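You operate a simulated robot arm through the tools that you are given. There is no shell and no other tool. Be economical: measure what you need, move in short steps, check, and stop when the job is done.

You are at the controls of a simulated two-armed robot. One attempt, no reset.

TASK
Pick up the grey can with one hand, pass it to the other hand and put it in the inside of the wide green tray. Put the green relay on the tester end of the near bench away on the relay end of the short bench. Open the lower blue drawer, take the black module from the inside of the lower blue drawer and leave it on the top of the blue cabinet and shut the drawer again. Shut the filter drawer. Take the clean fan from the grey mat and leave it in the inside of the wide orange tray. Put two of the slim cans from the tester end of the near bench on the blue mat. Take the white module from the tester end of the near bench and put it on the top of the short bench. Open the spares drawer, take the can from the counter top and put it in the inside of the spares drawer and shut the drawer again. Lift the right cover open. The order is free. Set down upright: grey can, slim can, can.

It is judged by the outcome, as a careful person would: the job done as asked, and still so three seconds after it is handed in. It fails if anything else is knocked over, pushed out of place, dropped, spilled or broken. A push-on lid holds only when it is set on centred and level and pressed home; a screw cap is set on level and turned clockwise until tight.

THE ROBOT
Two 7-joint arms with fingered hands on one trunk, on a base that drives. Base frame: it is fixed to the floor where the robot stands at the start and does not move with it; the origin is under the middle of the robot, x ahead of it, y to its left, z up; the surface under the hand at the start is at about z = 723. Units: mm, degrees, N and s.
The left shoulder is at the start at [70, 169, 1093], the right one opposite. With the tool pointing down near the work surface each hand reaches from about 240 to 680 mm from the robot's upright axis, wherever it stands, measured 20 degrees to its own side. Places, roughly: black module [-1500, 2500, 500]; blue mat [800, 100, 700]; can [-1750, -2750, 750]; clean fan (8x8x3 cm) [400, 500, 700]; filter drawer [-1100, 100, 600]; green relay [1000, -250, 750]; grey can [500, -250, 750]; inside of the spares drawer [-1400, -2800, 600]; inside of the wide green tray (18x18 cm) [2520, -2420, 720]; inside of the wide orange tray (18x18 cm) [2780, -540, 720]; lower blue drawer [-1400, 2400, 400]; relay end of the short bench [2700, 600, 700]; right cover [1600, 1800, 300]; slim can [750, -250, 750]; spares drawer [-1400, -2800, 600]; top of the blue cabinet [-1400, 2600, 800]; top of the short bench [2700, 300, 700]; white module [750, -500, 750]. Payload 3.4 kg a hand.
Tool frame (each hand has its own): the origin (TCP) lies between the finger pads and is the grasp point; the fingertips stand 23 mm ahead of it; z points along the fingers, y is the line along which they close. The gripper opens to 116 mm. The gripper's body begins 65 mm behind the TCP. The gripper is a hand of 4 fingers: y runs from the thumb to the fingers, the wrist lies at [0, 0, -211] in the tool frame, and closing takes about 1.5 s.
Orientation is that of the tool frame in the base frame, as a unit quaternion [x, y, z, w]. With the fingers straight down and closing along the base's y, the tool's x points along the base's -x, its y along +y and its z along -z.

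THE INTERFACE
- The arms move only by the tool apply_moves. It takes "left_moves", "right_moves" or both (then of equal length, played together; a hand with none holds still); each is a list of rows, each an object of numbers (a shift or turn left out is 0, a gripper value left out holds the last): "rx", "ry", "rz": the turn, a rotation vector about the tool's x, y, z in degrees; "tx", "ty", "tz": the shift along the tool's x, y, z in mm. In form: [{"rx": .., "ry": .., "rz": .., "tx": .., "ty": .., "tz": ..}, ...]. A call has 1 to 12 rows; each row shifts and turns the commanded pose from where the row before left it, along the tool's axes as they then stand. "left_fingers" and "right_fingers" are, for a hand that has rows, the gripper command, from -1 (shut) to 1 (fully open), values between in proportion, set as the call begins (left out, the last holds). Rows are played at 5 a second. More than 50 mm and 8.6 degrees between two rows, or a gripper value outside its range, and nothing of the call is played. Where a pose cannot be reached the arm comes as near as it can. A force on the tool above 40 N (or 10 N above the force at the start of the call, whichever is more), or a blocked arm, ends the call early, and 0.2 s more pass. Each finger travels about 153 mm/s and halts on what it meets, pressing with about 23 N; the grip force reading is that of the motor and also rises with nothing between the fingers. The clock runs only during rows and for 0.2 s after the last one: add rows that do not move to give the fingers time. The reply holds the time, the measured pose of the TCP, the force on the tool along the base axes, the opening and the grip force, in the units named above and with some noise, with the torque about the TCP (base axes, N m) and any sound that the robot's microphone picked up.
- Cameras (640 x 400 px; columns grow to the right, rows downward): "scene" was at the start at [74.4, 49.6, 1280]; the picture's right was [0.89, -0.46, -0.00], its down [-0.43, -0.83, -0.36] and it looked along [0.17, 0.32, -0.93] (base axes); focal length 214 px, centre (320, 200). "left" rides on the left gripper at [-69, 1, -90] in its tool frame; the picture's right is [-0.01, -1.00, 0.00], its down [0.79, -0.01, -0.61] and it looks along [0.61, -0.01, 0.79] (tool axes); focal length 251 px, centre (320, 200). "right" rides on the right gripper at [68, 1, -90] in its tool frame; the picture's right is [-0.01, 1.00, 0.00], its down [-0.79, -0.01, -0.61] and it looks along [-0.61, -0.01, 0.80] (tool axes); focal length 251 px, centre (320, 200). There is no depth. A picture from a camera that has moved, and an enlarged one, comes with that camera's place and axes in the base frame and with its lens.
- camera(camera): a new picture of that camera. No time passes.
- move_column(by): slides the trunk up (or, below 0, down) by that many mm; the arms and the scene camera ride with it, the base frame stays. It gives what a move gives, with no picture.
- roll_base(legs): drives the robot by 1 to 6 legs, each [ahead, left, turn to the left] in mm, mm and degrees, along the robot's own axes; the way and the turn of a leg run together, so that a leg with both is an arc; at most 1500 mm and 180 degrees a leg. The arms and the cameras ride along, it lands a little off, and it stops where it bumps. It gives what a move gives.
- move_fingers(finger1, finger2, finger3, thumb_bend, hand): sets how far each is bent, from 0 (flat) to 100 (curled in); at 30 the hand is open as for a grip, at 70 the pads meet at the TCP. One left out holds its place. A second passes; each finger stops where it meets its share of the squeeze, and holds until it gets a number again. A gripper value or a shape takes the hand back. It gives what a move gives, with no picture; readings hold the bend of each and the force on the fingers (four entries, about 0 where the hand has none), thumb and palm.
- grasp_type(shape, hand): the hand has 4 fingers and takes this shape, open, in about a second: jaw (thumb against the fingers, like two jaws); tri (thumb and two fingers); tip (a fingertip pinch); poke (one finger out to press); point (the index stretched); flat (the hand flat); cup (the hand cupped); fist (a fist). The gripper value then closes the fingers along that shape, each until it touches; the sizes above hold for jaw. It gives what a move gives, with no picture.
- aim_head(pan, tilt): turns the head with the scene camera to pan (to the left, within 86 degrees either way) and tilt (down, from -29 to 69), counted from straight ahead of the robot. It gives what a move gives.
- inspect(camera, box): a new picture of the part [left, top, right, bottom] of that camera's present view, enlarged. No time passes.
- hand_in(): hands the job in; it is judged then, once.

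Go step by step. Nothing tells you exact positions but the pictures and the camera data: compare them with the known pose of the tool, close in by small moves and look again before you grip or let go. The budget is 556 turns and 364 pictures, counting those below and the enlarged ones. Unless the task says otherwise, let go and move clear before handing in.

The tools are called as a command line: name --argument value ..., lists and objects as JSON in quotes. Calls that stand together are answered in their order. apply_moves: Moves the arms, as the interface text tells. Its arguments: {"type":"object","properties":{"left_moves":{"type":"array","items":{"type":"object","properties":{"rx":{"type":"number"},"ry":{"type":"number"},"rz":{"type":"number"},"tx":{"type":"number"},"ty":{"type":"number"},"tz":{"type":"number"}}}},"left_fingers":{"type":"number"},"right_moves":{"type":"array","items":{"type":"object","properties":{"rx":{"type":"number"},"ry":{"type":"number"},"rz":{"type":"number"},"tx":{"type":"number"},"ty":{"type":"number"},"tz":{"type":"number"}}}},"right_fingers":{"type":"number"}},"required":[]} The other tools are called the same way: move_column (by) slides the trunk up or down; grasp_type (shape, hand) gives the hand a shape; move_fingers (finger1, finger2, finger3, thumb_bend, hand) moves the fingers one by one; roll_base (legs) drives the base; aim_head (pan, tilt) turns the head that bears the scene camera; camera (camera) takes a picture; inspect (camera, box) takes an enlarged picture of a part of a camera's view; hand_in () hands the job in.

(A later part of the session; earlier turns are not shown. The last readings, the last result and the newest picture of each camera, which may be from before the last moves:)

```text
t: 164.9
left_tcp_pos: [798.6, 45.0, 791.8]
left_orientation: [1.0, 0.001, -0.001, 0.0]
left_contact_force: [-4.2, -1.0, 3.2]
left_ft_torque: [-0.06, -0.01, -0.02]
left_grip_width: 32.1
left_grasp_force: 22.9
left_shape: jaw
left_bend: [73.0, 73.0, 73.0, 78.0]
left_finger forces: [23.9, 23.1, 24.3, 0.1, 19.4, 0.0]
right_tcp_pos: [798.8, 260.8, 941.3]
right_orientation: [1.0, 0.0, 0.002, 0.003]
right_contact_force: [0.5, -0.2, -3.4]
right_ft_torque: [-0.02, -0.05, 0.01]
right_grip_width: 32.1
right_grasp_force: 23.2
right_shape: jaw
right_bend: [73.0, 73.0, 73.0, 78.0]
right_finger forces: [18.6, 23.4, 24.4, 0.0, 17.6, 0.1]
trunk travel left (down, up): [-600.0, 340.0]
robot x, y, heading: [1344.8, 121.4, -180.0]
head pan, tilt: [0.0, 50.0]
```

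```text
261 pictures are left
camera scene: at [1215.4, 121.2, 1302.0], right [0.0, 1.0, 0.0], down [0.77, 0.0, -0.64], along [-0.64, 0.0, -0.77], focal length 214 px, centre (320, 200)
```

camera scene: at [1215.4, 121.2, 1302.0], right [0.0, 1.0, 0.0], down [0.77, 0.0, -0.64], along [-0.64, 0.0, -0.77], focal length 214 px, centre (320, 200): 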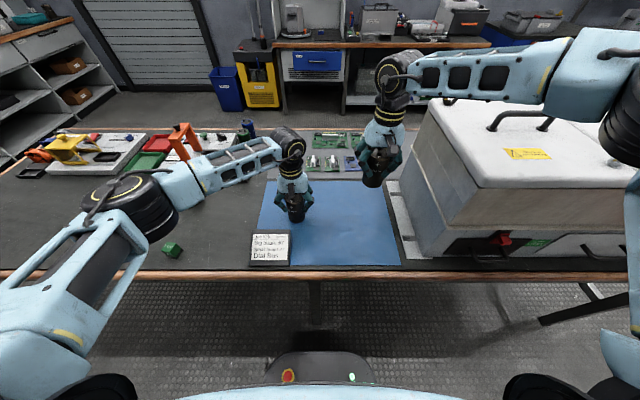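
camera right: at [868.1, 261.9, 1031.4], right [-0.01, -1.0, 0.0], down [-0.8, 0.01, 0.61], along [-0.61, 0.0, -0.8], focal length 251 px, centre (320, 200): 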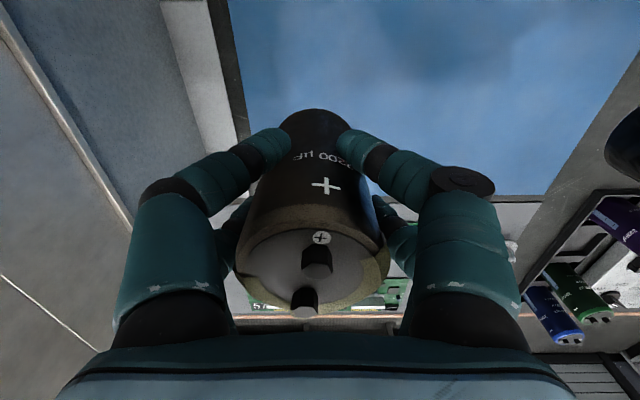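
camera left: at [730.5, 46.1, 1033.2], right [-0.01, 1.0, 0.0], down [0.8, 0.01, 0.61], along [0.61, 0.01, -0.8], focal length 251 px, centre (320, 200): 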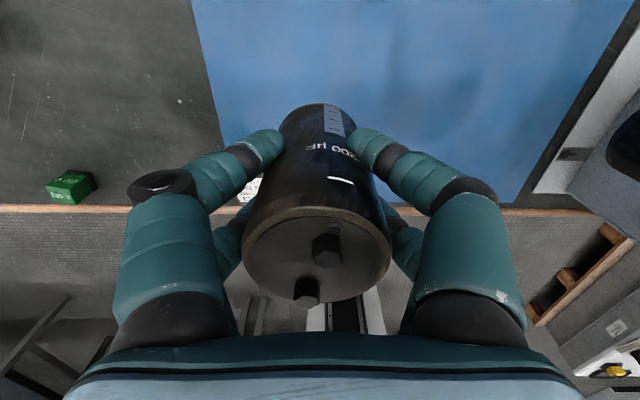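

apply_moves --left_moves '[{}, {}, {}, {}, {}, {"tz": -20}, {"tz": -40}, {"tz": -50}, {"tz": -50}, {}]' --left_fingers 0.7

apply_moves --left_moves '[{"tx": 30}, {"tx": 40}, {"tx": 40}, {"ty": 40}, {"ty": 40}]'

roll_base --legs '[[0, 100, 0]]'

camera --camera "scene"

camera --camera "right"

```text
t: 167.2
left_tcp_pos: [800.0, 45.7, 951.1]
left_orientation: [1.0, 0.001, 0.0, 0.0]
left_contact_force: [0.1, 0.8, -0.5]
left_ft_torque: [-0.01, 0.02, 0.03]
left_grip_width: 98.3
left_grasp_force: 0.2
left_shape: jaw
left_bend: [54.0, 54.0, 54.0, 54.0]
left_finger forces: [0.0, 0.0, 0.0, 0.0, 0.0, 0.0]
right_tcp_pos: [798.5, 262.7, 940.8]
right_orientation: [1.0, 0.0, 0.001, 0.003]
right_contact_force: [-0.5, -0.8, -3.3]
right_ft_torque: [-0.03, -0.07, 0.0]
right_grip_width: 31.8
right_grasp_force: 23.1
right_shape: jaw
right_bend: [73.0, 73.0, 73.0, 78.0]
right_finger forces: [18.6, 23.4, 24.5, 0.0, 17.6, 0.1]
trunk travel left (down, up): [-600.0, 340.0]
robot x, y, heading: [1344.6, 122.8, -180.0]
head pan, tilt: [0.0, 50.0]
```

```text
t: 168.3
left_tcp_pos: [910.0, -35.1, 950.0]
left_orientation: [1.0, 0.001, 0.0, -0.001]
left_contact_force: [-0.1, -0.1, 1.1]
left_ft_torque: [0.0, 0.02, 0.02]
left_grip_width: 98.7
left_grasp_force: 0.0
left_shape: jaw
left_bend: [54.0, 54.0, 54.0, 54.0]
left_finger forces: [0.0, 0.0, 0.0, 0.0, 0.0, 0.0]
right_tcp_pos: [800.4, 260.4, 940.3]
right_orientation: [1.0, 0.001, 0.001, 0.002]
right_contact_force: [-0.2, 0.1, -2.7]
right_ft_torque: [-0.03, -0.04, -0.01]
right_grip_width: 31.8
right_grasp_force: 23.0
right_shape: jaw
right_bend: [73.0, 73.0, 73.0, 78.0]
right_finger forces: [18.8, 23.5, 24.5, 0.0, 17.4, 0.1]
trunk travel left (down, up): [-600.0, 340.0]
robot x, y, heading: [1347.2, 122.0, -179.9]
head pan, tilt: [0.0, 50.0]
```

```text
t: 169.5
left_tcp_pos: [908.9, -133.0, 951.7]
left_orientation: [1.0, 0.0, 0.0, 0.0]
left_contact_force: [0.7, -0.1, 0.4]
left_ft_torque: [0.02, 0.02, -0.01]
left_grip_width: 98.3
left_grasp_force: 0.0
left_shape: jaw
left_bend: [54.0, 54.0, 54.0, 54.0]
left_finger forces: [0.0, 0.0, 0.1, 0.1, 0.1, 0.0]
right_tcp_pos: [800.0, 160.0, 942.0]
right_orientation: [1.0, 0.001, 0.0, 0.003]
right_contact_force: [-0.4, 0.2, -3.3]
right_ft_torque: [-0.01, -0.03, -0.01]
right_grip_width: 31.8
right_grasp_force: 22.4
right_shape: jaw
right_bend: [73.0, 73.0, 73.0, 78.0]
right_finger forces: [19.0, 23.5, 24.5, 0.2, 17.4, 0.1]
trunk travel left (down, up): [-600.0, 340.0]
robot x, y, heading: [1345.8, 15.7, -179.8]
head pan, tilt: [0.0, 50.0]
```

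```text
260 pictures are left
camera scene: at [1215.8, 21.7, 1301.9], right [0.0, 1.0, 0.0], down [0.77, 0.0, -0.64], along [-0.64, 0.0, -0.77], focal length 214 px, centre (320, 200)
```

scene: 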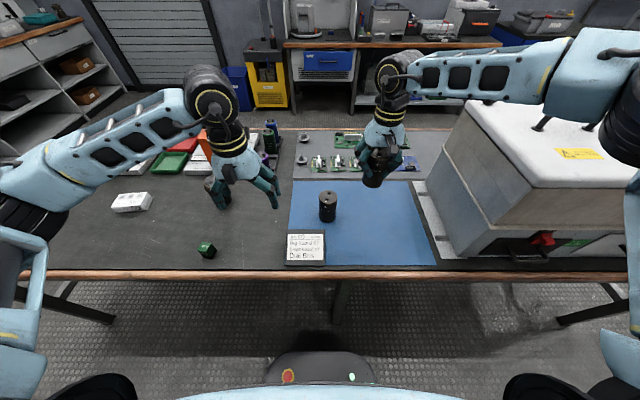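

```text
259 pictures are left
camera right: at [867.8, 162.3, 1031.1], right [-0.01, -1.0, 0.0], down [-0.8, 0.01, 0.61], along [-0.61, 0.0, -0.8], focal length 251 px, centre (320, 200)
```

right: 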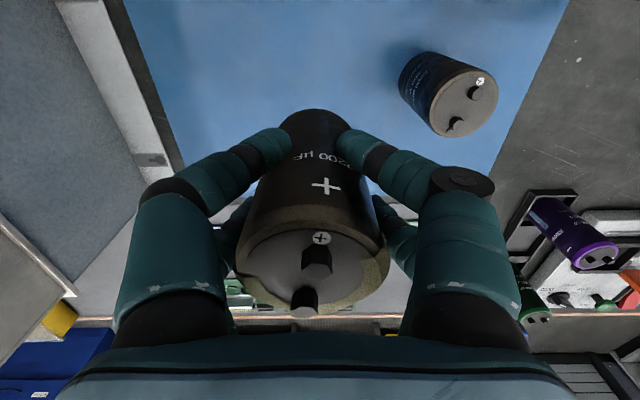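

apply_moves --right_moves '[{"ty": -10, "tz": 40}, {"ty": -10, "tz": 40}, {"tz": 40}, {"tz": 25}, {"tz": 5}, {}]'

apply_moves --right_moves '[{"tz": 3}, {}]'

camera --camera "scene"

```text
t: 170.9
left_tcp_pos: [909.2, -133.6, 950.7]
left_orientation: [1.0, 0.001, 0.0, 0.0]
left_contact_force: [-0.3, 0.2, -0.2]
left_ft_torque: [0.02, 0.02, -0.02]
left_grip_width: 98.6
left_grasp_force: 0.0
left_shape: jaw
left_bend: [54.0, 54.0, 54.0, 54.0]
left_finger forces: [0.0, 0.0, 0.0, 0.1, 0.1, 0.1]
right_tcp_pos: [799.9, 181.8, 790.4]
right_orientation: [1.0, 0.001, 0.001, 0.002]
right_contact_force: [0.7, 0.2, -2.6]
right_ft_torque: [-0.04, -0.02, -0.04]
right_grip_width: 31.4
right_grasp_force: 23.0
right_shape: jaw
right_bend: [73.0, 73.0, 73.0, 79.0]
right_finger forces: [19.2, 23.5, 25.0, 0.0, 17.8, 0.0]
trunk travel left (down, up): [-600.0, 340.0]
robot x, y, heading: [1346.1, 22.0, -179.7]
head pan, tilt: [0.0, 50.0]
```

```text
t: 171.5
left_tcp_pos: [911.1, -134.2, 951.3]
left_orientation: [1.0, 0.002, -0.001, 0.0]
left_contact_force: [0.7, 0.3, -0.2]
left_ft_torque: [0.04, -0.04, 0.01]
left_grip_width: 98.5
left_grasp_force: 0.0
left_shape: jaw
left_bend: [54.0, 54.0, 54.0, 54.0]
left_finger forces: [0.0, 0.0, 0.1, 0.1, 0.1, 0.0]
right_tcp_pos: [800.3, 180.4, 788.1]
right_orientation: [1.0, 0.0, 0.0, 0.002]
right_contact_force: [0.9, 0.5, 3.9]
right_ft_torque: [0.07, 0.15, -0.03]
right_grip_width: 31.6
right_grasp_force: 23.2
right_shape: jaw
right_bend: [73.0, 73.0, 73.0, 79.0]
right_finger forces: [19.4, 24.1, 25.4, 0.0, 17.7, 0.1]
trunk travel left (down, up): [-600.0, 340.0]
robot x, y, heading: [1342.9, 22.8, -179.8]
head pan, tilt: [0.0, 50.0]
```

```text
258 pictures are left
camera scene: at [1217.2, 21.3, 1302.2], right [0.0, 1.0, 0.0], down [0.77, 0.0, -0.64], along [-0.64, 0.0, -0.77], focal length 214 px, centre (320, 200)
```

scene: 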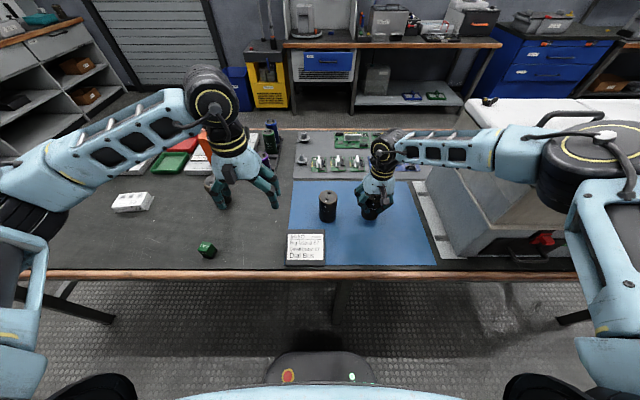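

apply_moves --right_moves '[{}, {}, {}, {}, {}, {"tz": -20}, {"tz": -40}, {"tz": -50}, {"tz": -50}, {"tx": 40}, {"tx": 40}, {}]' --right_fingers 0.7

inspect --camera "scene" --box '[160, 110, 460, 280]'

```text
t: 174.1
left_tcp_pos: [909.7, -134.2, 950.2]
left_orientation: [1.0, 0.001, 0.0, 0.0]
left_contact_force: [-0.5, 0.5, 0.4]
left_ft_torque: [0.01, 0.0, -0.01]
left_grip_width: 98.6
left_grasp_force: 0.1
left_shape: jaw
left_bend: [54.0, 54.0, 54.0, 54.0]
left_finger forces: [0.1, 0.0, 0.0, 0.0, 0.0, 0.1]
right_tcp_pos: [879.0, 180.6, 948.7]
right_orientation: [1.0, 0.001, 0.001, 0.002]
right_contact_force: [-1.1, 0.3, 0.1]
right_ft_torque: [-0.02, -0.03, 0.0]
right_grip_width: 98.5
right_grasp_force: 0.1
right_shape: jaw
right_bend: [54.0, 54.0, 54.0, 54.0]
right_finger forces: [0.0, 0.0, 0.0, 0.1, 0.0, 0.0]
trunk travel left (down, up): [-600.0, 340.0]
robot x, y, heading: [1342.8, 20.7, -179.7]
head pan, tilt: [0.0, 50.0]
```

```text
2.13 times, centred on (310, 195) of scene
camera zoom: at [1215.6, 21.1, 1301.9], right [0.0, 1.0, 0.0], down [0.77, 0.0, -0.64], along [-0.64, 0.0, -0.77], focal length 458 px, centre (341, 211)
```

zoom: 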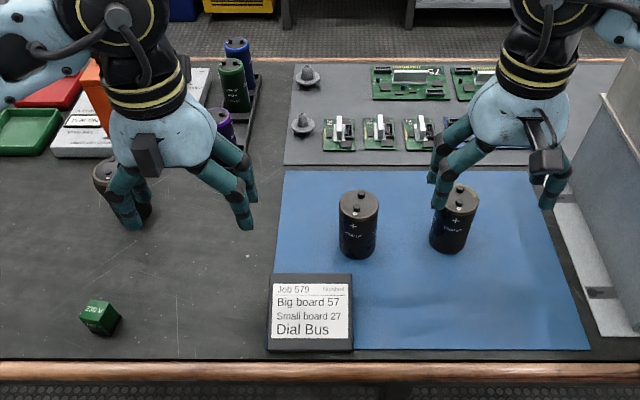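

Both cans stand on the mat. Next I shift to the relay (right hand) and white module (left hand).

roll_base --legs '[[0, 490, 0]]'

camera --camera "scene"

inspect --camera "scene" --box '[200, 150, 440, 280]'

camera --camera "left"

camera --camera "right"

```text
t: 177.0
left_tcp_pos: [909.9, -623.8, 950.4]
left_orientation: [1.0, -0.001, 0.0, 0.0]
left_contact_force: [0.0, -0.3, 0.4]
left_ft_torque: [-0.02, -0.02, 0.0]
left_grip_width: 98.4
left_grasp_force: 0.2
left_shape: jaw
left_bend: [54.0, 54.0, 54.0, 54.0]
left_finger forces: [0.1, 0.1, 0.0, 0.0, 0.0, 0.0]
right_tcp_pos: [880.8, -308.1, 949.0]
right_orientation: [1.0, -0.002, 0.0, 0.003]
right_contact_force: [0.1, -0.8, 0.1]
right_ft_torque: [-0.02, 0.01, 0.02]
right_grip_width: 98.2
right_grasp_force: 0.1
right_shape: jaw
right_bend: [54.0, 54.0, 54.0, 54.0]
right_finger forces: [0.0, 0.0, 0.0, 0.0, 0.1, 0.1]
trunk travel left (down, up): [-600.0, 340.0]
robot x, y, heading: [1345.4, -471.3, 180.0]
head pan, tilt: [0.0, 50.0]
```

```text
256 pictures are left
camera scene: at [1216.6, -469.1, 1302.0], right [0.0, 1.0, 0.0], down [0.77, 0.0, -0.64], along [-0.64, 0.0, -0.77], focal length 214 px, centre (320, 200)
```

scene: 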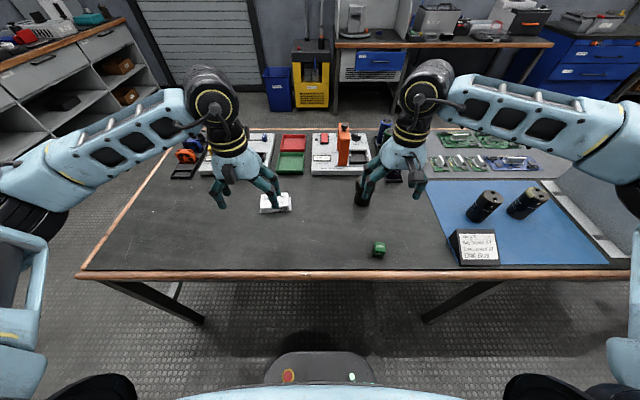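

```text
2.67 times, centred on (320, 215) of scene
camera zoom: at [1216.6, -469.1, 1302.0], right [0.0, 1.0, 0.0], down [0.77, 0.0, -0.64], along [-0.64, 0.0, -0.77], focal length 572 px, centre (320, 160)
```

zoom: 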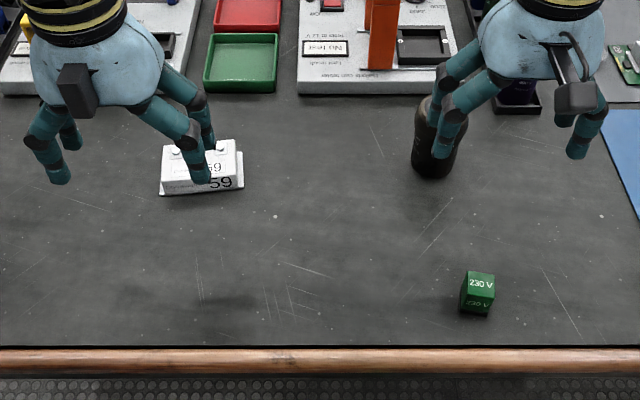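

```text
254 pictures are left
camera left: at [840.8, -622.2, 1041.1], right [-0.01, 1.0, 0.0], down [0.8, 0.0, 0.61], along [0.61, 0.0, -0.8], focal length 251 px, centre (320, 200)
```

left: 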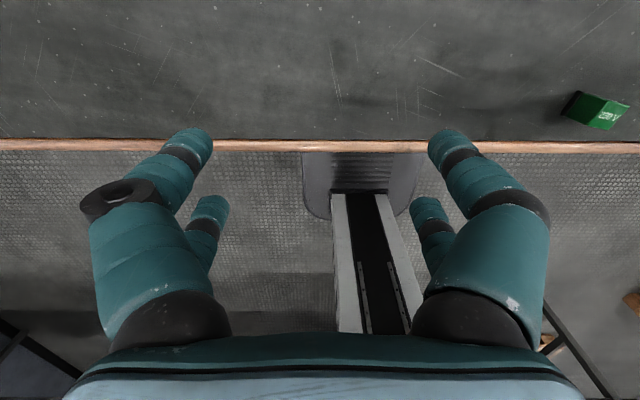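

```text
253 pictures are left
camera right: at [948.6, -307.7, 1038.6], right [-0.01, -1.0, 0.0], down [-0.8, 0.01, 0.61], along [-0.61, 0.0, -0.8], focal length 251 px, centre (320, 200)
```

right: 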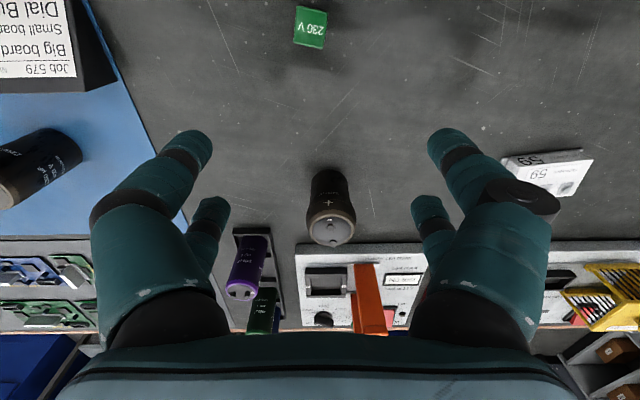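

I see the relay near (933, −300), turned about 11°, and the white module near (758, −620). I position both hands above them.

apply_moves --left_moves '[{"tx": -38}, {"tx": -38}, {"tx": -38}, {"tx": -38}, {}]' --right_moves '[{"tx": 27, "ty": -4, "rz": 5.5}, {"tx": 27, "ty": -4, "rz": 5.5}, {"tz": 40}, {"tz": 40}, {}]' --left_fingers 1 --right_fingers 0.7

apply_moves --left_moves '[{"rz": -8}, {"rz": -8}, {"rz": -8}, {"rz": -8}, {"rz": -8}, {"rz": -8}, {"rz": -8}, {"rz": -8}, {"rz": -8}, {"rz": -8}, {"rz": -8}, {"rz": -8}]'

camera --camera "left"

camera --camera "right"

inspect --camera "scene" --box '[200, 150, 440, 280]'

```text
t: 178.2
left_tcp_pos: [758.4, -622.5, 951.4]
left_orientation: [1.0, -0.002, -0.001, 0.0]
left_contact_force: [0.4, 0.2, 0.7]
left_ft_torque: [0.0, 0.03, 0.01]
left_grip_width: 116.1
left_grasp_force: 0.0
left_shape: jaw
left_bend: [30.0, 30.0, 30.0, 30.0]
left_finger forces: [0.0, 0.0, 0.1, 0.0, 0.0, 0.1]
right_tcp_pos: [935.8, -303.1, 868.3]
right_orientation: [0.995, -0.097, 0.001, 0.002]
right_contact_force: [-0.4, -0.8, -0.8]
right_ft_torque: [0.05, 0.02, -0.01]
right_grip_width: 98.4
right_grasp_force: 0.1
right_shape: jaw
right_bend: [54.0, 54.0, 54.0, 54.0]
right_finger forces: [0.0, 0.0, 0.0, 0.0, 0.1, 0.1]
trunk travel left (down, up): [-600.0, 340.0]
robot x, y, heading: [1341.6, -469.5, 179.8]
head pan, tilt: [0.0, 50.0]
```

```text
t: 180.8
left_tcp_pos: [756.0, -622.5, 950.9]
left_orientation: [0.67, 0.743, 0.0, 0.0]
left_contact_force: [0.5, 0.0, 0.8]
left_ft_torque: [0.02, -0.03, 0.02]
left_grip_width: 116.2
left_grasp_force: 0.0
left_shape: jaw
left_bend: [30.0, 30.0, 30.0, 30.0]
left_finger forces: [0.0, 0.0, 0.1, 0.0, 0.0, 0.0]
right_tcp_pos: [934.5, -302.7, 869.0]
right_orientation: [0.995, -0.097, 0.001, 0.002]
right_contact_force: [0.5, -0.4, -1.0]
right_ft_torque: [0.02, 0.02, 0.01]
right_grip_width: 98.6
right_grasp_force: 0.1
right_shape: jaw
right_bend: [54.0, 54.0, 54.0, 54.0]
right_finger forces: [0.0, 0.0, 0.0, 0.0, 0.0, 0.0]
trunk travel left (down, up): [-600.0, 340.0]
robot x, y, heading: [1347.3, -470.1, 180.0]
head pan, tilt: [0.0, 50.0]
```

```text
252 pictures are left
camera left: at [765.3, -689.4, 1041.1], right [-0.99, -0.11, 0.0], down [-0.09, 0.79, 0.61], along [-0.07, 0.6, -0.79], focal length 251 px, centre (320, 200)
```

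left: 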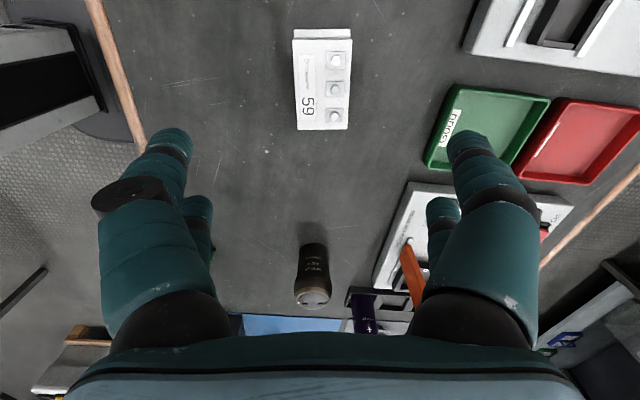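

```text
251 pictures are left
camera right: at [1001.1, -315.6, 958.5], right [-0.2, -0.98, 0.0], down [-0.78, 0.16, 0.6], along [-0.59, 0.12, -0.8], focal length 251 px, centre (320, 200)
```

right: 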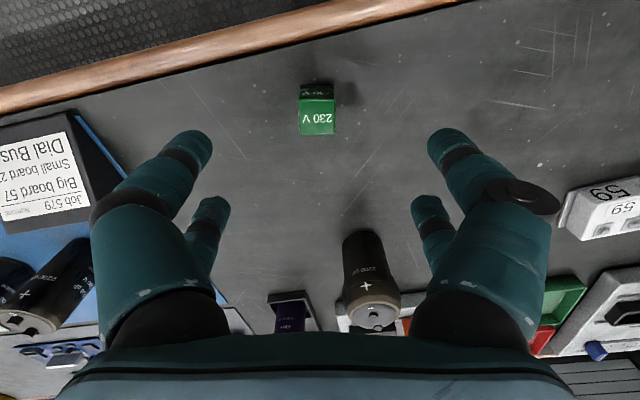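

```text
2.67 times, centred on (320, 215) of scene
camera zoom: at [1216.6, -469.0, 1302.0], right [0.0, 1.0, 0.0], down [0.77, 0.0, -0.64], along [-0.64, 0.0, -0.77], focal length 572 px, centre (320, 160)
```

zoom: 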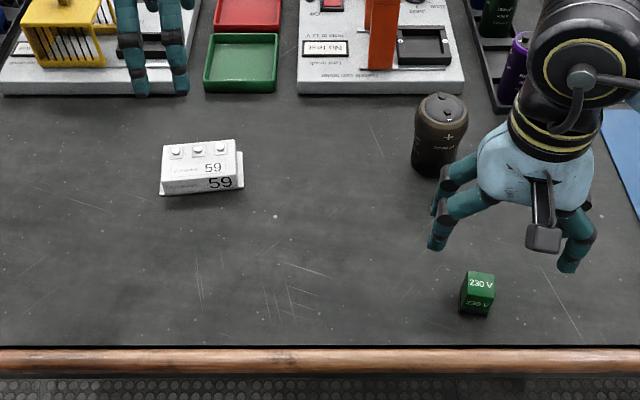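

apply_moves --left_moves '[{"tx": -6, "tz": 40}, {"tz": 40}, {"tz": 30}, {}]' --right_moves '[{"ty": -2, "tz": 40}, {"tz": 40}, {"tz": 20}, {}]'

camera --camera "left"

camera --camera "right"

```text
t: 181.8
left_tcp_pos: [758.0, -629.4, 840.2]
left_orientation: [0.67, 0.742, 0.0, 0.0]
left_contact_force: [0.2, -0.1, 0.0]
left_ft_torque: [0.05, 0.02, 0.03]
left_grip_width: 115.8
left_grasp_force: 0.1
left_shape: jaw
left_bend: [30.0, 30.0, 30.0, 30.0]
left_finger forces: [0.0, 0.0, 0.0, 0.0, 0.0, 0.0]
right_tcp_pos: [936.0, -301.2, 768.7]
right_orientation: [0.995, -0.098, 0.001, 0.003]
right_contact_force: [0.2, 0.4, 0.2]
right_ft_torque: [-0.01, 0.01, -0.02]
right_grip_width: 98.2
right_grasp_force: 0.1
right_shape: jaw
right_bend: [54.0, 54.0, 54.0, 54.0]
right_finger forces: [0.0, 0.0, 0.0, 0.0, 0.1, 0.0]
trunk travel left (down, up): [-600.0, 340.0]
robot x, y, heading: [1343.8, -470.6, 179.9]
head pan, tilt: [0.0, 50.0]
```

```text
249 pictures are left
camera left: at [765.0, -695.7, 930.7], right [-0.99, -0.11, 0.0], down [-0.09, 0.79, 0.61], along [-0.07, 0.6, -0.79], focal length 251 px, centre (320, 200)
```

left: 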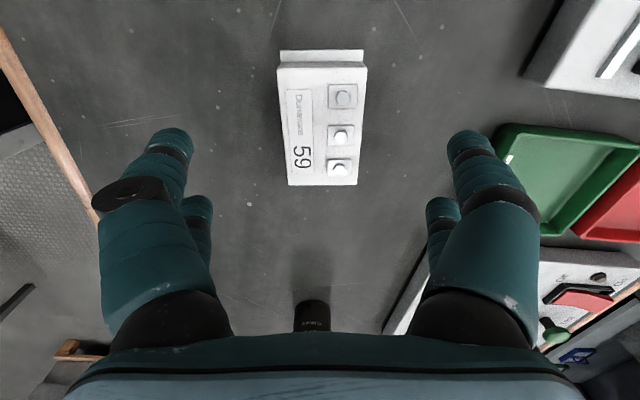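

```text
248 pictures are left
camera right: at [1002.5, -314.2, 858.2], right [-0.2, -0.98, 0.0], down [-0.78, 0.16, 0.6], along [-0.59, 0.12, -0.8], focal length 251 px, centre (320, 200)
```

right: 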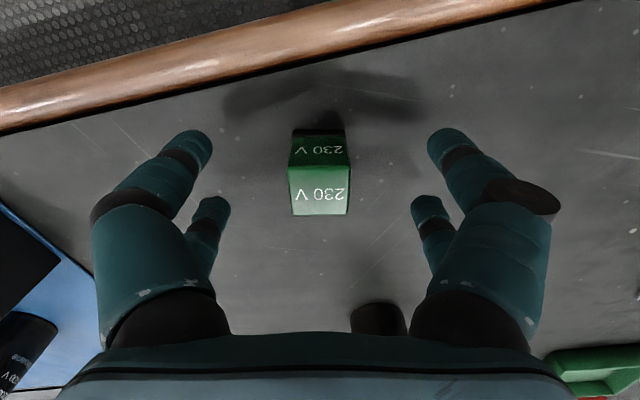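

apply_moves --left_moves '[{"tz": 40}, {"tz": 30}, {"tz": 14}, {}]' --right_moves '[{"tz": 8}, {"tz": 8}, {}, {}]'

apply_moves --left_moves '[{}, {}, {}, {}, {}, {}, {}]' --right_moves '[{}, {}, {}, {}, {}, {}, {}]' --left_fingers -1 --right_fingers -1

camera --camera "left"

camera --camera "right"

```text
t: 182.8
left_tcp_pos: [758.2, -628.4, 757.5]
left_orientation: [0.67, 0.742, 0.0, 0.0]
left_contact_force: [0.3, 0.1, 0.2]
left_ft_torque: [-0.01, 0.01, -0.02]
left_grip_width: 115.8
left_grasp_force: 0.0
left_shape: jaw
left_bend: [30.0, 30.0, 30.0, 30.0]
left_finger forces: [0.0, 0.1, 0.1, 0.0, 0.1, 0.0]
right_tcp_pos: [935.6, -300.8, 752.8]
right_orientation: [0.995, -0.098, 0.0, 0.002]
right_contact_force: [0.4, 0.6, 0.0]
right_ft_torque: [-0.04, 0.0, -0.01]
right_grip_width: 98.6
right_grasp_force: 0.0
right_shape: jaw
right_bend: [54.0, 54.0, 54.0, 54.0]
right_finger forces: [0.0, 0.0, 0.0, 0.1, 0.0, 0.0]
trunk travel left (down, up): [-600.0, 340.0]
robot x, y, heading: [1347.1, -467.2, 180.1]
head pan, tilt: [0.0, 50.0]
```

```text
t: 184.4
left_tcp_pos: [758.0, -628.7, 757.5]
left_orientation: [0.67, 0.742, 0.0, -0.001]
left_contact_force: [0.0, 0.5, -0.4]
left_ft_torque: [-0.03, -0.01, 0.01]
left_grip_width: 54.8
left_grasp_force: 22.8
left_shape: jaw
left_bend: [73.0, 73.0, 72.0, 75.0]
left_finger forces: [21.0, 21.0, 20.9, 0.0, 21.0, 0.1]
right_tcp_pos: [936.3, -301.6, 752.1]
right_orientation: [0.995, -0.097, 0.001, 0.002]
right_contact_force: [-1.0, -0.3, 7.9]
right_ft_torque: [-0.11, 0.17, -0.03]
right_grip_width: 6.4
right_grasp_force: 23.2
right_shape: jaw
right_bend: [72.0, 71.0, 72.0, 78.0]
right_finger forces: [25.6, 24.0, 35.3, 0.0, 16.1, 0.0]
trunk travel left (down, up): [-600.0, 340.0]
robot x, y, heading: [1344.2, -467.7, 179.9]
head pan, tilt: [0.0, 50.0]
```

```text
247 pictures are left
camera left: at [766.2, -695.5, 847.5], right [-0.99, -0.11, 0.0], down [-0.09, 0.79, 0.61], along [-0.07, 0.6, -0.79], focal length 251 px, centre (320, 200)
```

left: 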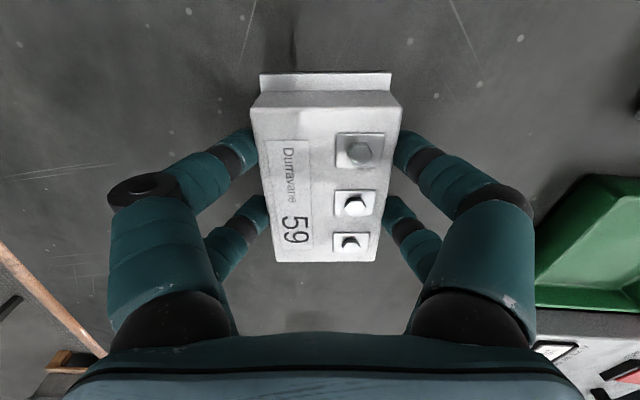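

```text
246 pictures are left
camera right: at [1002.0, -314.6, 842.7], right [-0.2, -0.98, 0.0], down [-0.78, 0.16, 0.61], along [-0.59, 0.12, -0.8], focal length 251 px, centre (320, 200)
```

right: 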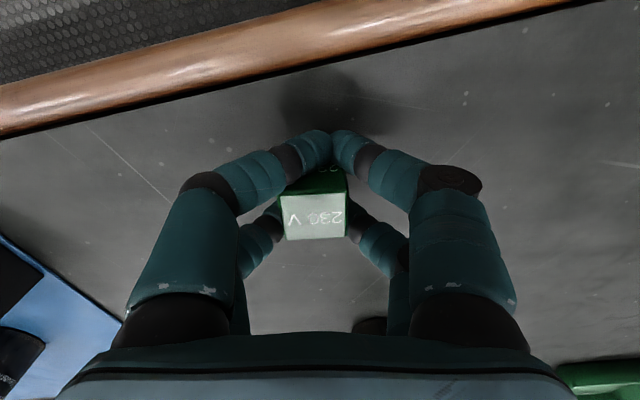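

The module grip is good; on the relay the nearer finger pair closed in front of it. I reopen the right hand, look and recentre.

apply_moves --right_moves '[{}, {}, {}, {}]' --right_fingers 0.4

camera --camera "right"

```text
t: 185.4
left_tcp_pos: [758.7, -627.8, 757.1]
left_orientation: [0.67, 0.742, 0.0, 0.0]
left_contact_force: [0.6, 0.9, -0.2]
left_ft_torque: [-0.01, -0.06, 0.01]
left_grip_width: 54.8
left_grasp_force: 23.2
left_shape: jaw
left_bend: [73.0, 73.0, 72.0, 75.0]
left_finger forces: [21.1, 21.1, 20.9, 0.1, 20.9, 0.1]
right_tcp_pos: [935.4, -299.7, 752.6]
right_orientation: [0.995, -0.098, 0.001, 0.002]
right_contact_force: [-1.1, 0.2, 0.2]
right_ft_torque: [-0.02, 0.01, -0.04]
right_grip_width: 80.8
right_grasp_force: 0.1
right_shape: jaw
right_bend: [66.0, 67.0, 67.0, 67.0]
right_finger forces: [0.0, 0.1, 0.0, 0.1, 0.0, 0.0]
trunk travel left (down, up): [-600.0, 340.0]
robot x, y, heading: [1342.2, -468.5, 179.9]
head pan, tilt: [0.0, 50.0]
```

```text
245 pictures are left
camera right: at [1002.0, -314.2, 842.2], right [-0.2, -0.98, 0.0], down [-0.78, 0.16, 0.6], along [-0.59, 0.12, -0.8], focal length 251 px, centre (320, 200)
```

right: 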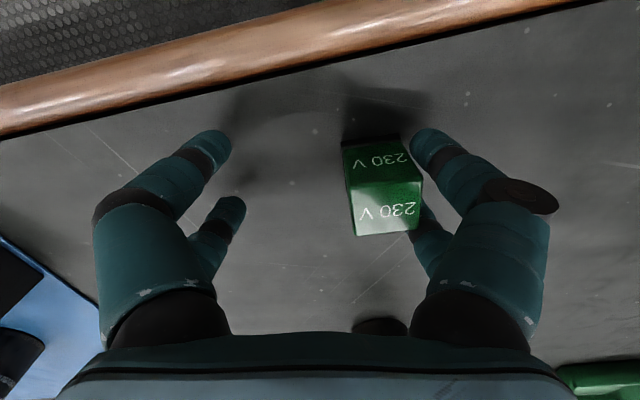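

apply_moves --right_moves '[{"rz": -6}, {"tx": -10, "ty": 15}, {"tx": -10, "ty": 15}, {}]'

camera --camera "right"

```text
t: 186.4
left_tcp_pos: [757.8, -628.1, 758.3]
left_orientation: [0.67, 0.742, -0.001, 0.0]
left_contact_force: [0.5, -0.4, -0.4]
left_ft_torque: [0.0, -0.03, 0.01]
left_grip_width: 54.8
left_grasp_force: 23.1
left_shape: jaw
left_bend: [73.0, 73.0, 72.0, 75.0]
left_finger forces: [21.1, 21.0, 21.1, 0.0, 21.1, 0.0]
right_tcp_pos: [912.2, -331.0, 751.6]
right_orientation: [0.999, -0.045, 0.001, 0.002]
right_contact_force: [-0.1, -0.3, -0.2]
right_ft_torque: [-0.01, 0.0, 0.03]
right_grip_width: 81.2
right_grasp_force: 0.0
right_shape: jaw
right_bend: [66.0, 67.0, 67.0, 67.0]
right_finger forces: [0.0, 0.0, 0.0, 0.1, 0.1, 0.0]
trunk travel left (down, up): [-600.0, 340.0]
robot x, y, heading: [1344.4, -469.7, 179.9]
head pan, tilt: [0.0, 50.0]
```

```text
244 pictures are left
camera right: at [979.7, -335.7, 842.2], right [-0.1, -0.99, 0.0], down [-0.79, 0.08, 0.6], along [-0.6, 0.06, -0.8], focal length 251 px, centre (320, 200)
```

right: 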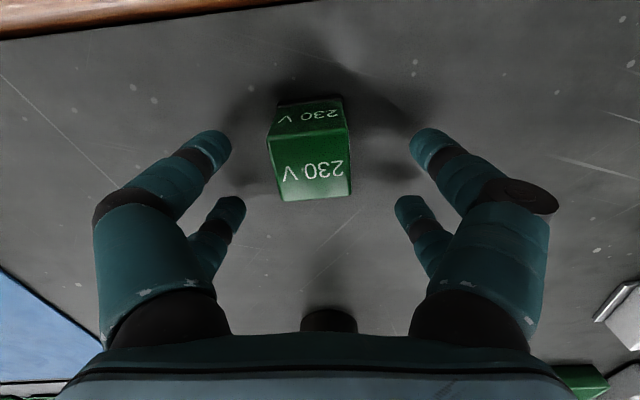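

apply_moves --right_moves '[{"rz": -6, "ty": -3}, {}]'

apply_moves --right_moves '[{}, {}, {}, {}, {}, {}]' --right_fingers -1

camera --camera "right"

```text
t: 187.0
left_tcp_pos: [758.6, -628.6, 757.2]
left_orientation: [0.67, 0.742, 0.0, 0.001]
left_contact_force: [-0.4, 0.3, -0.5]
left_ft_torque: [0.01, 0.0, -0.02]
left_grip_width: 55.2
left_grasp_force: 22.4
left_shape: jaw
left_bend: [73.0, 73.0, 72.0, 75.0]
left_finger forces: [21.0, 20.9, 21.2, 0.1, 21.1, 0.0]
right_tcp_pos: [912.4, -325.7, 752.2]
right_orientation: [1.0, 0.007, 0.001, 0.002]
right_contact_force: [-0.8, 1.0, 0.1]
right_ft_torque: [-0.01, 0.02, 0.0]
right_grip_width: 81.0
right_grasp_force: 0.0
right_shape: jaw
right_bend: [66.0, 67.0, 67.0, 67.0]
right_finger forces: [0.0, 0.1, 0.0, 0.0, 0.0, 0.0]
trunk travel left (down, up): [-600.0, 340.0]
robot x, y, heading: [1347.3, -468.5, 179.8]
head pan, tilt: [0.0, 50.0]
```

```text
t: 188.4
left_tcp_pos: [758.8, -628.2, 758.4]
left_orientation: [0.671, 0.742, 0.0, 0.001]
left_contact_force: [0.0, 0.2, -0.2]
left_ft_torque: [-0.01, -0.02, -0.06]
left_grip_width: 54.8
left_grasp_force: 22.9
left_shape: jaw
left_bend: [73.0, 73.0, 72.0, 75.0]
left_finger forces: [21.1, 21.0, 21.1, 0.0, 21.3, 0.0]
right_tcp_pos: [911.1, -326.3, 751.9]
right_orientation: [1.0, 0.007, 0.001, 0.002]
right_contact_force: [0.5, 0.1, -0.5]
right_ft_torque: [0.0, 0.02, 0.0]
right_grip_width: 11.9
right_grasp_force: 22.7
right_shape: jaw
right_bend: [73.0, 62.0, 62.0, 77.0]
right_finger forces: [20.5, 0.0, 0.1, 0.0, 20.6, 0.0]
trunk travel left (down, up): [-600.0, 340.0]
robot x, y, heading: [1344.5, -473.3, 179.8]
head pan, tilt: [0.0, 50.0]
```

```text
243 pictures are left
camera right: at [980.3, -325.6, 842.3], right [0.0, -1.0, 0.0], down [-0.8, 0.0, 0.61], along [-0.61, -0.01, -0.8], focal length 251 px, centre (320, 200)
```

right: 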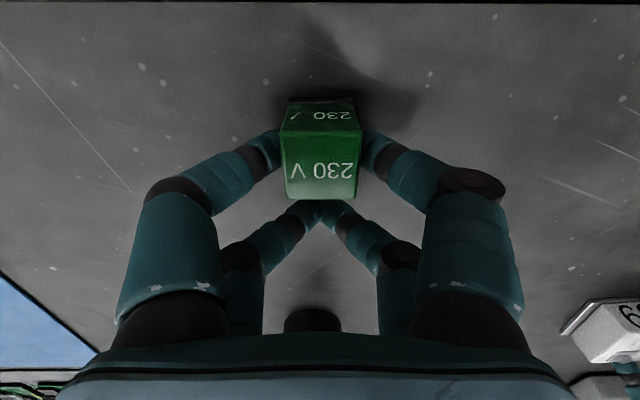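

Now finger 1 and thumb hold the relay squarely. I lift both objects.

apply_moves --right_moves '[{"tz": -20}, {"tz": -30}, {"tz": -40}, {"tz": -40}, {"tz": -40}, {}]' --left_moves '[{"tz": -20}, {"tz": -30}, {"tz": -40}, {"tz": -40}, {"tz": -40}, {}]'

camera --camera "right"

camera --camera "left"

camera --camera "scene"

```text
t: 189.8
left_tcp_pos: [757.3, -627.0, 927.9]
left_orientation: [0.67, 0.742, 0.0, 0.0]
left_contact_force: [0.9, -0.1, -3.8]
left_ft_torque: [-0.03, -0.01, 0.05]
left_grip_width: 54.9
left_grasp_force: 23.7
left_shape: jaw
left_bend: [73.0, 73.0, 72.0, 75.0]
left_finger forces: [21.0, 21.0, 21.0, 0.0, 21.1, 0.1]
right_tcp_pos: [913.2, -326.2, 922.8]
right_orientation: [1.0, 0.007, 0.002, 0.003]
right_contact_force: [-0.2, -1.1, -0.8]
right_ft_torque: [0.02, -0.01, 0.0]
right_grip_width: 12.1
right_grasp_force: 23.4
right_shape: jaw
right_bend: [73.0, 62.0, 62.0, 77.0]
right_finger forces: [20.5, 0.0, 0.0, 0.0, 20.5, 0.0]
trunk travel left (down, up): [-600.0, 340.0]
robot x, y, heading: [1347.3, -468.0, 179.7]
head pan, tilt: [0.0, 50.0]
```

```text
242 pictures are left
camera right: at [980.6, -325.6, 1013.3], right [0.0, -1.0, 0.0], down [-0.8, 0.0, 0.6], along [-0.6, -0.01, -0.8], focal length 251 px, centre (320, 200)
```

right: 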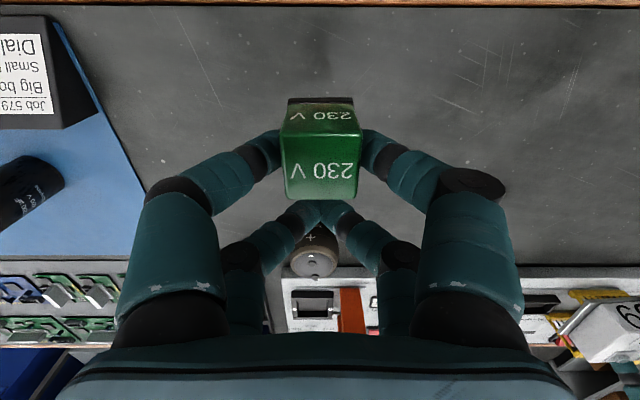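

```text
241 pictures are left
camera left: at [764.8, -694.9, 1017.4], right [-0.99, -0.11, 0.0], down [-0.09, 0.79, 0.61], along [-0.07, 0.6, -0.79], focal length 251 px, centre (320, 200)
```

left: 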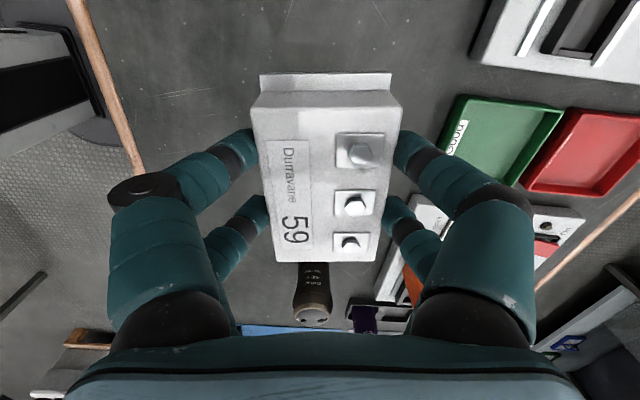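

```text
240 pictures are left
camera scene: at [1215.3, -469.2, 1301.8], right [0.0, 1.0, 0.0], down [0.77, 0.0, -0.64], along [-0.64, 0.0, -0.77], focal length 214 px, centre (320, 200)
```

scene: 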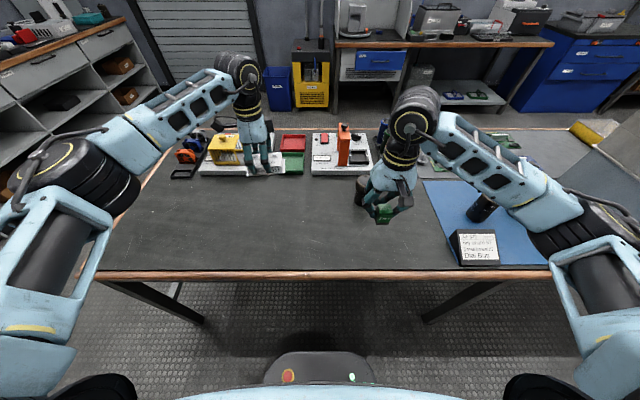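

Both are held well. I tuck the left arm, back off, turn around and drive to the short bench.

apply_moves --left_moves '[{"ty": 45}, {"ty": 45}, {"ty": 45}, {"ty": 45}, {}]'

roll_base --legs '[[-330, 0, 0], [0, 0, 180], [0, 750, 0]]'

aim_head --pan 0 --tilt 35

camera --camera "scene"

```text
t: 191.0
left_tcp_pos: [936.7, -609.4, 926.7]
left_orientation: [0.67, 0.743, -0.001, -0.001]
left_contact_force: [1.1, 0.4, -4.5]
left_ft_torque: [-0.03, 0.03, 0.01]
left_grip_width: 54.6
left_grasp_force: 22.8
left_shape: jaw
left_bend: [73.0, 73.0, 72.0, 75.0]
left_finger forces: [21.2, 21.2, 21.2, 0.0, 21.2, 0.0]
right_tcp_pos: [913.2, -327.2, 922.2]
right_orientation: [1.0, 0.007, 0.001, 0.003]
right_contact_force: [0.7, -0.1, -1.3]
right_ft_torque: [0.02, -0.04, 0.02]
right_grip_width: 12.1
right_grasp_force: 22.9
right_shape: jaw
right_bend: [73.0, 62.0, 62.0, 77.0]
right_finger forces: [20.6, 0.1, 0.0, 0.1, 20.7, 0.0]
trunk travel left (down, up): [-600.0, 340.0]
robot x, y, heading: [1346.5, -469.5, 180.0]
head pan, tilt: [0.0, 50.0]
```

```text
t: 204.2
left_tcp_pos: [2079.1, 419.3, 925.6]
left_orientation: [0.745, -0.667, 0.001, 0.0]
left_contact_force: [0.6, 0.0, -3.5]
left_ft_torque: [0.04, 0.0, 0.02]
left_grip_width: 54.2
left_grasp_force: 23.1
left_shape: jaw
left_bend: [73.0, 73.0, 72.0, 75.0]
left_finger forces: [20.7, 20.5, 20.8, 0.1, 20.5, 0.0]
right_tcp_pos: [2103.6, 135.2, 923.2]
right_orientation: [-0.01, 1.0, 0.002, -0.001]
right_contact_force: [-0.4, 0.1, -0.1]
right_ft_torque: [0.01, -0.01, -0.01]
right_grip_width: 11.5
right_grasp_force: 23.4
right_shape: jaw
right_bend: [73.0, 62.0, 62.0, 77.0]
right_finger forces: [20.5, 0.0, 0.1, 0.0, 20.5, 0.1]
trunk travel left (down, up): [-600.0, 340.0]
robot x, y, heading: [1669.8, 277.1, 0.2]
head pan, tilt: [0.0, 50.0]
```

```text
t: 205.0
left_tcp_pos: [2077.7, 417.8, 927.0]
left_orientation: [0.745, -0.667, 0.001, 0.0]
left_contact_force: [0.0, -0.6, -3.0]
left_ft_torque: [0.01, 0.04, 0.02]
left_grip_width: 54.3
left_grasp_force: 22.8
left_shape: jaw
left_bend: [73.0, 73.0, 72.0, 75.0]
left_finger forces: [20.6, 20.7, 20.7, 0.0, 20.7, 0.0]
right_tcp_pos: [2102.3, 135.8, 923.3]
right_orientation: [-0.01, 1.0, 0.002, -0.001]
right_contact_force: [0.3, 0.4, 0.1]
right_ft_torque: [0.02, -0.02, 0.01]
right_grip_width: 12.0
right_grasp_force: 23.3
right_shape: jaw
right_bend: [73.0, 62.0, 62.0, 77.0]
right_finger forces: [20.6, 0.1, 0.1, 0.0, 20.5, 0.0]
trunk travel left (down, up): [-600.0, 340.0]
robot x, y, heading: [1669.6, 274.2, 0.3]
head pan, tilt: [0.0, 35.0]
```

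```text
239 pictures are left
camera scene: at [1807.5, 275.8, 1323.6], right [0.01, -1.0, 0.0], down [-0.57, 0.0, -0.82], along [0.82, 0.0, -0.57], focal length 214 px, centre (320, 200)
```

scene: 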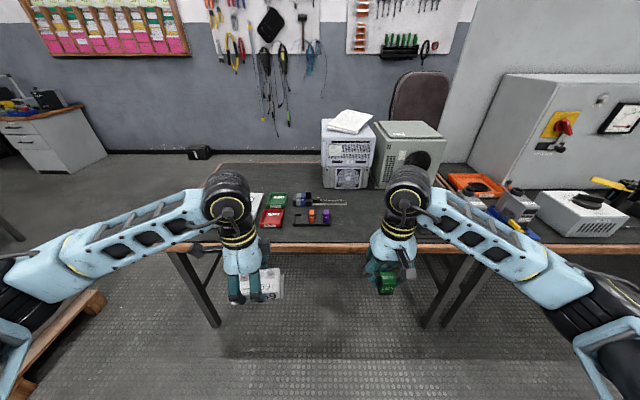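

inspect --camera "scene" --box '[190, 150, 470, 270]'

```text
2.29 times, centred on (330, 210) of scene
camera zoom: at [1807.5, 275.8, 1323.6], right [0.01, -1.0, 0.0], down [-0.57, 0.0, -0.82], along [0.82, 0.0, -0.57], focal length 490 px, centre (297, 177)
```

zoom: 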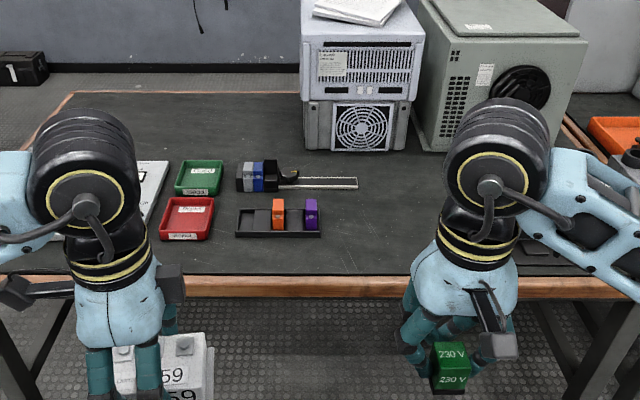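

The short bench has a relay rack and small trays at its left end and free space in front of the white PC. I place the module in that free space first.

roll_base --legs '[[0, -240, 0], [330, 0, 0]]'

aim_head --pan 15 --tilt 45

camera --camera "scene"

```text
t: 208.5
left_tcp_pos: [2408.2, 180.3, 926.2]
left_orientation: [0.745, -0.668, 0.0, 0.0]
left_contact_force: [0.6, 0.0, -2.5]
left_ft_torque: [0.03, -0.05, 0.02]
left_grip_width: 54.0
left_grasp_force: 23.5
left_shape: jaw
left_bend: [73.0, 73.0, 72.0, 75.0]
left_finger forces: [20.8, 20.6, 20.7, 0.0, 20.7, 0.0]
right_tcp_pos: [2435.0, -101.3, 923.7]
right_orientation: [-0.011, 1.0, 0.003, -0.001]
right_contact_force: [0.3, 0.0, -0.6]
right_ft_torque: [-0.04, 0.02, -0.01]
right_grip_width: 11.9
right_grasp_force: 23.1
right_shape: jaw
right_bend: [73.0, 62.0, 62.0, 77.0]
right_finger forces: [20.5, 0.1, 0.0, 0.0, 20.5, 0.0]
trunk travel left (down, up): [-600.0, 340.0]
robot x, y, heading: [2001.4, 35.9, 0.3]
head pan, tilt: [0.0, 35.0]
```

```text
t: 209.3
left_tcp_pos: [2409.3, 180.7, 927.6]
left_orientation: [0.744, -0.668, 0.0, 0.0]
left_contact_force: [0.6, -0.2, -3.8]
left_ft_torque: [0.03, 0.0, -0.01]
left_grip_width: 54.1
left_grasp_force: 23.0
left_shape: jaw
left_bend: [73.0, 73.0, 72.0, 75.0]
left_finger forces: [20.8, 20.6, 20.7, 0.1, 20.7, 0.1]
right_tcp_pos: [2434.4, -102.6, 923.9]
right_orientation: [-0.011, 1.0, 0.003, -0.001]
right_contact_force: [0.4, -0.5, -0.6]
right_ft_torque: [-0.02, -0.01, 0.01]
right_grip_width: 11.8
right_grasp_force: 22.5
right_shape: jaw
right_bend: [73.0, 62.0, 62.0, 77.0]
right_finger forces: [20.4, 0.1, 0.1, 0.1, 20.5, 0.0]
trunk travel left (down, up): [-600.0, 340.0]
robot x, y, heading: [1999.4, 34.7, 0.4]
head pan, tilt: [15.0, 45.0]
```

```text
237 pictures are left
camera scene: at [2129.0, 59.2, 1308.9], right [0.26, -0.96, 0.0], down [-0.68, -0.19, -0.71], along [0.68, 0.19, -0.71], focal length 214 px, centre (320, 200)
```

scene: 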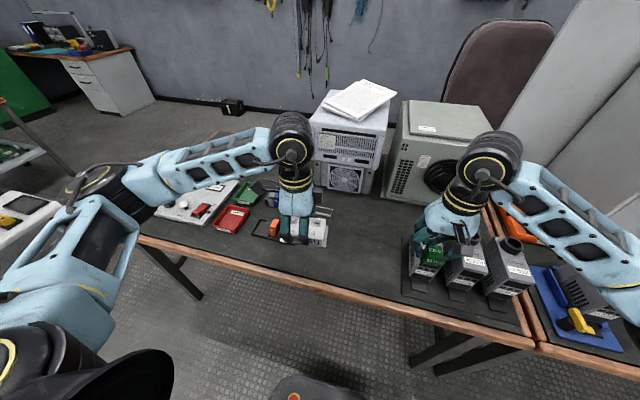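

apply_moves --left_moves '[{"tx": 31, "ty": -27}, {"tx": 31, "ty": -27}, {"tx": 31, "ty": -27}, {"tx": 30, "ty": -27}, {"tz": 40}, {"tz": 40}, {}]'

camera --camera "scene"

camera --camera "left"

```text
t: 210.9
left_tcp_pos: [2527.9, 71.6, 844.6]
left_orientation: [0.744, -0.668, 0.0, 0.0]
left_contact_force: [-0.6, 0.6, -3.4]
left_ft_torque: [0.03, -0.01, -0.02]
left_grip_width: 53.9
left_grasp_force: 23.1
left_shape: jaw
left_bend: [73.0, 73.0, 72.0, 75.0]
left_finger forces: [20.9, 20.7, 20.8, 0.0, 20.8, 0.1]
right_tcp_pos: [2436.2, -101.4, 922.9]
right_orientation: [-0.01, 1.0, 0.002, -0.001]
right_contact_force: [0.2, -0.9, -1.2]
right_ft_torque: [0.03, -0.01, 0.0]
right_grip_width: 12.0
right_grasp_force: 23.2
right_shape: jaw
right_bend: [73.0, 62.0, 62.0, 77.0]
right_finger forces: [20.6, 0.0, 0.0, 0.1, 20.5, 0.0]
trunk travel left (down, up): [-600.0, 340.0]
robot x, y, heading: [2002.0, 39.2, 0.1]
head pan, tilt: [15.0, 45.0]
```

```text
236 pictures are left
camera scene: at [2128.8, 59.0, 1308.9], right [0.26, -0.96, 0.0], down [-0.68, -0.19, -0.71], along [0.68, 0.19, -0.71], focal length 214 px, centre (320, 200)
```

scene: 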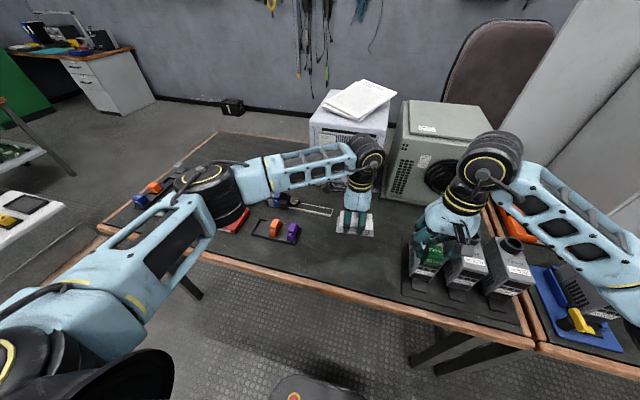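

```text
235 pictures are left
camera left: at [2520.5, 139.7, 936.1], right [0.99, 0.12, 0.0], down [0.09, -0.79, 0.61], along [0.07, -0.6, -0.8], focal length 251 px, centre (320, 200)
```

left: 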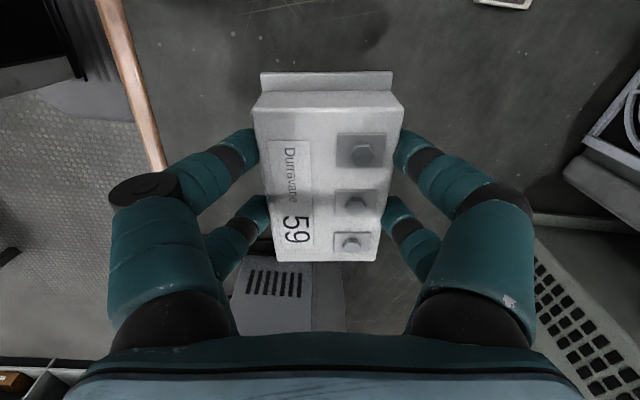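

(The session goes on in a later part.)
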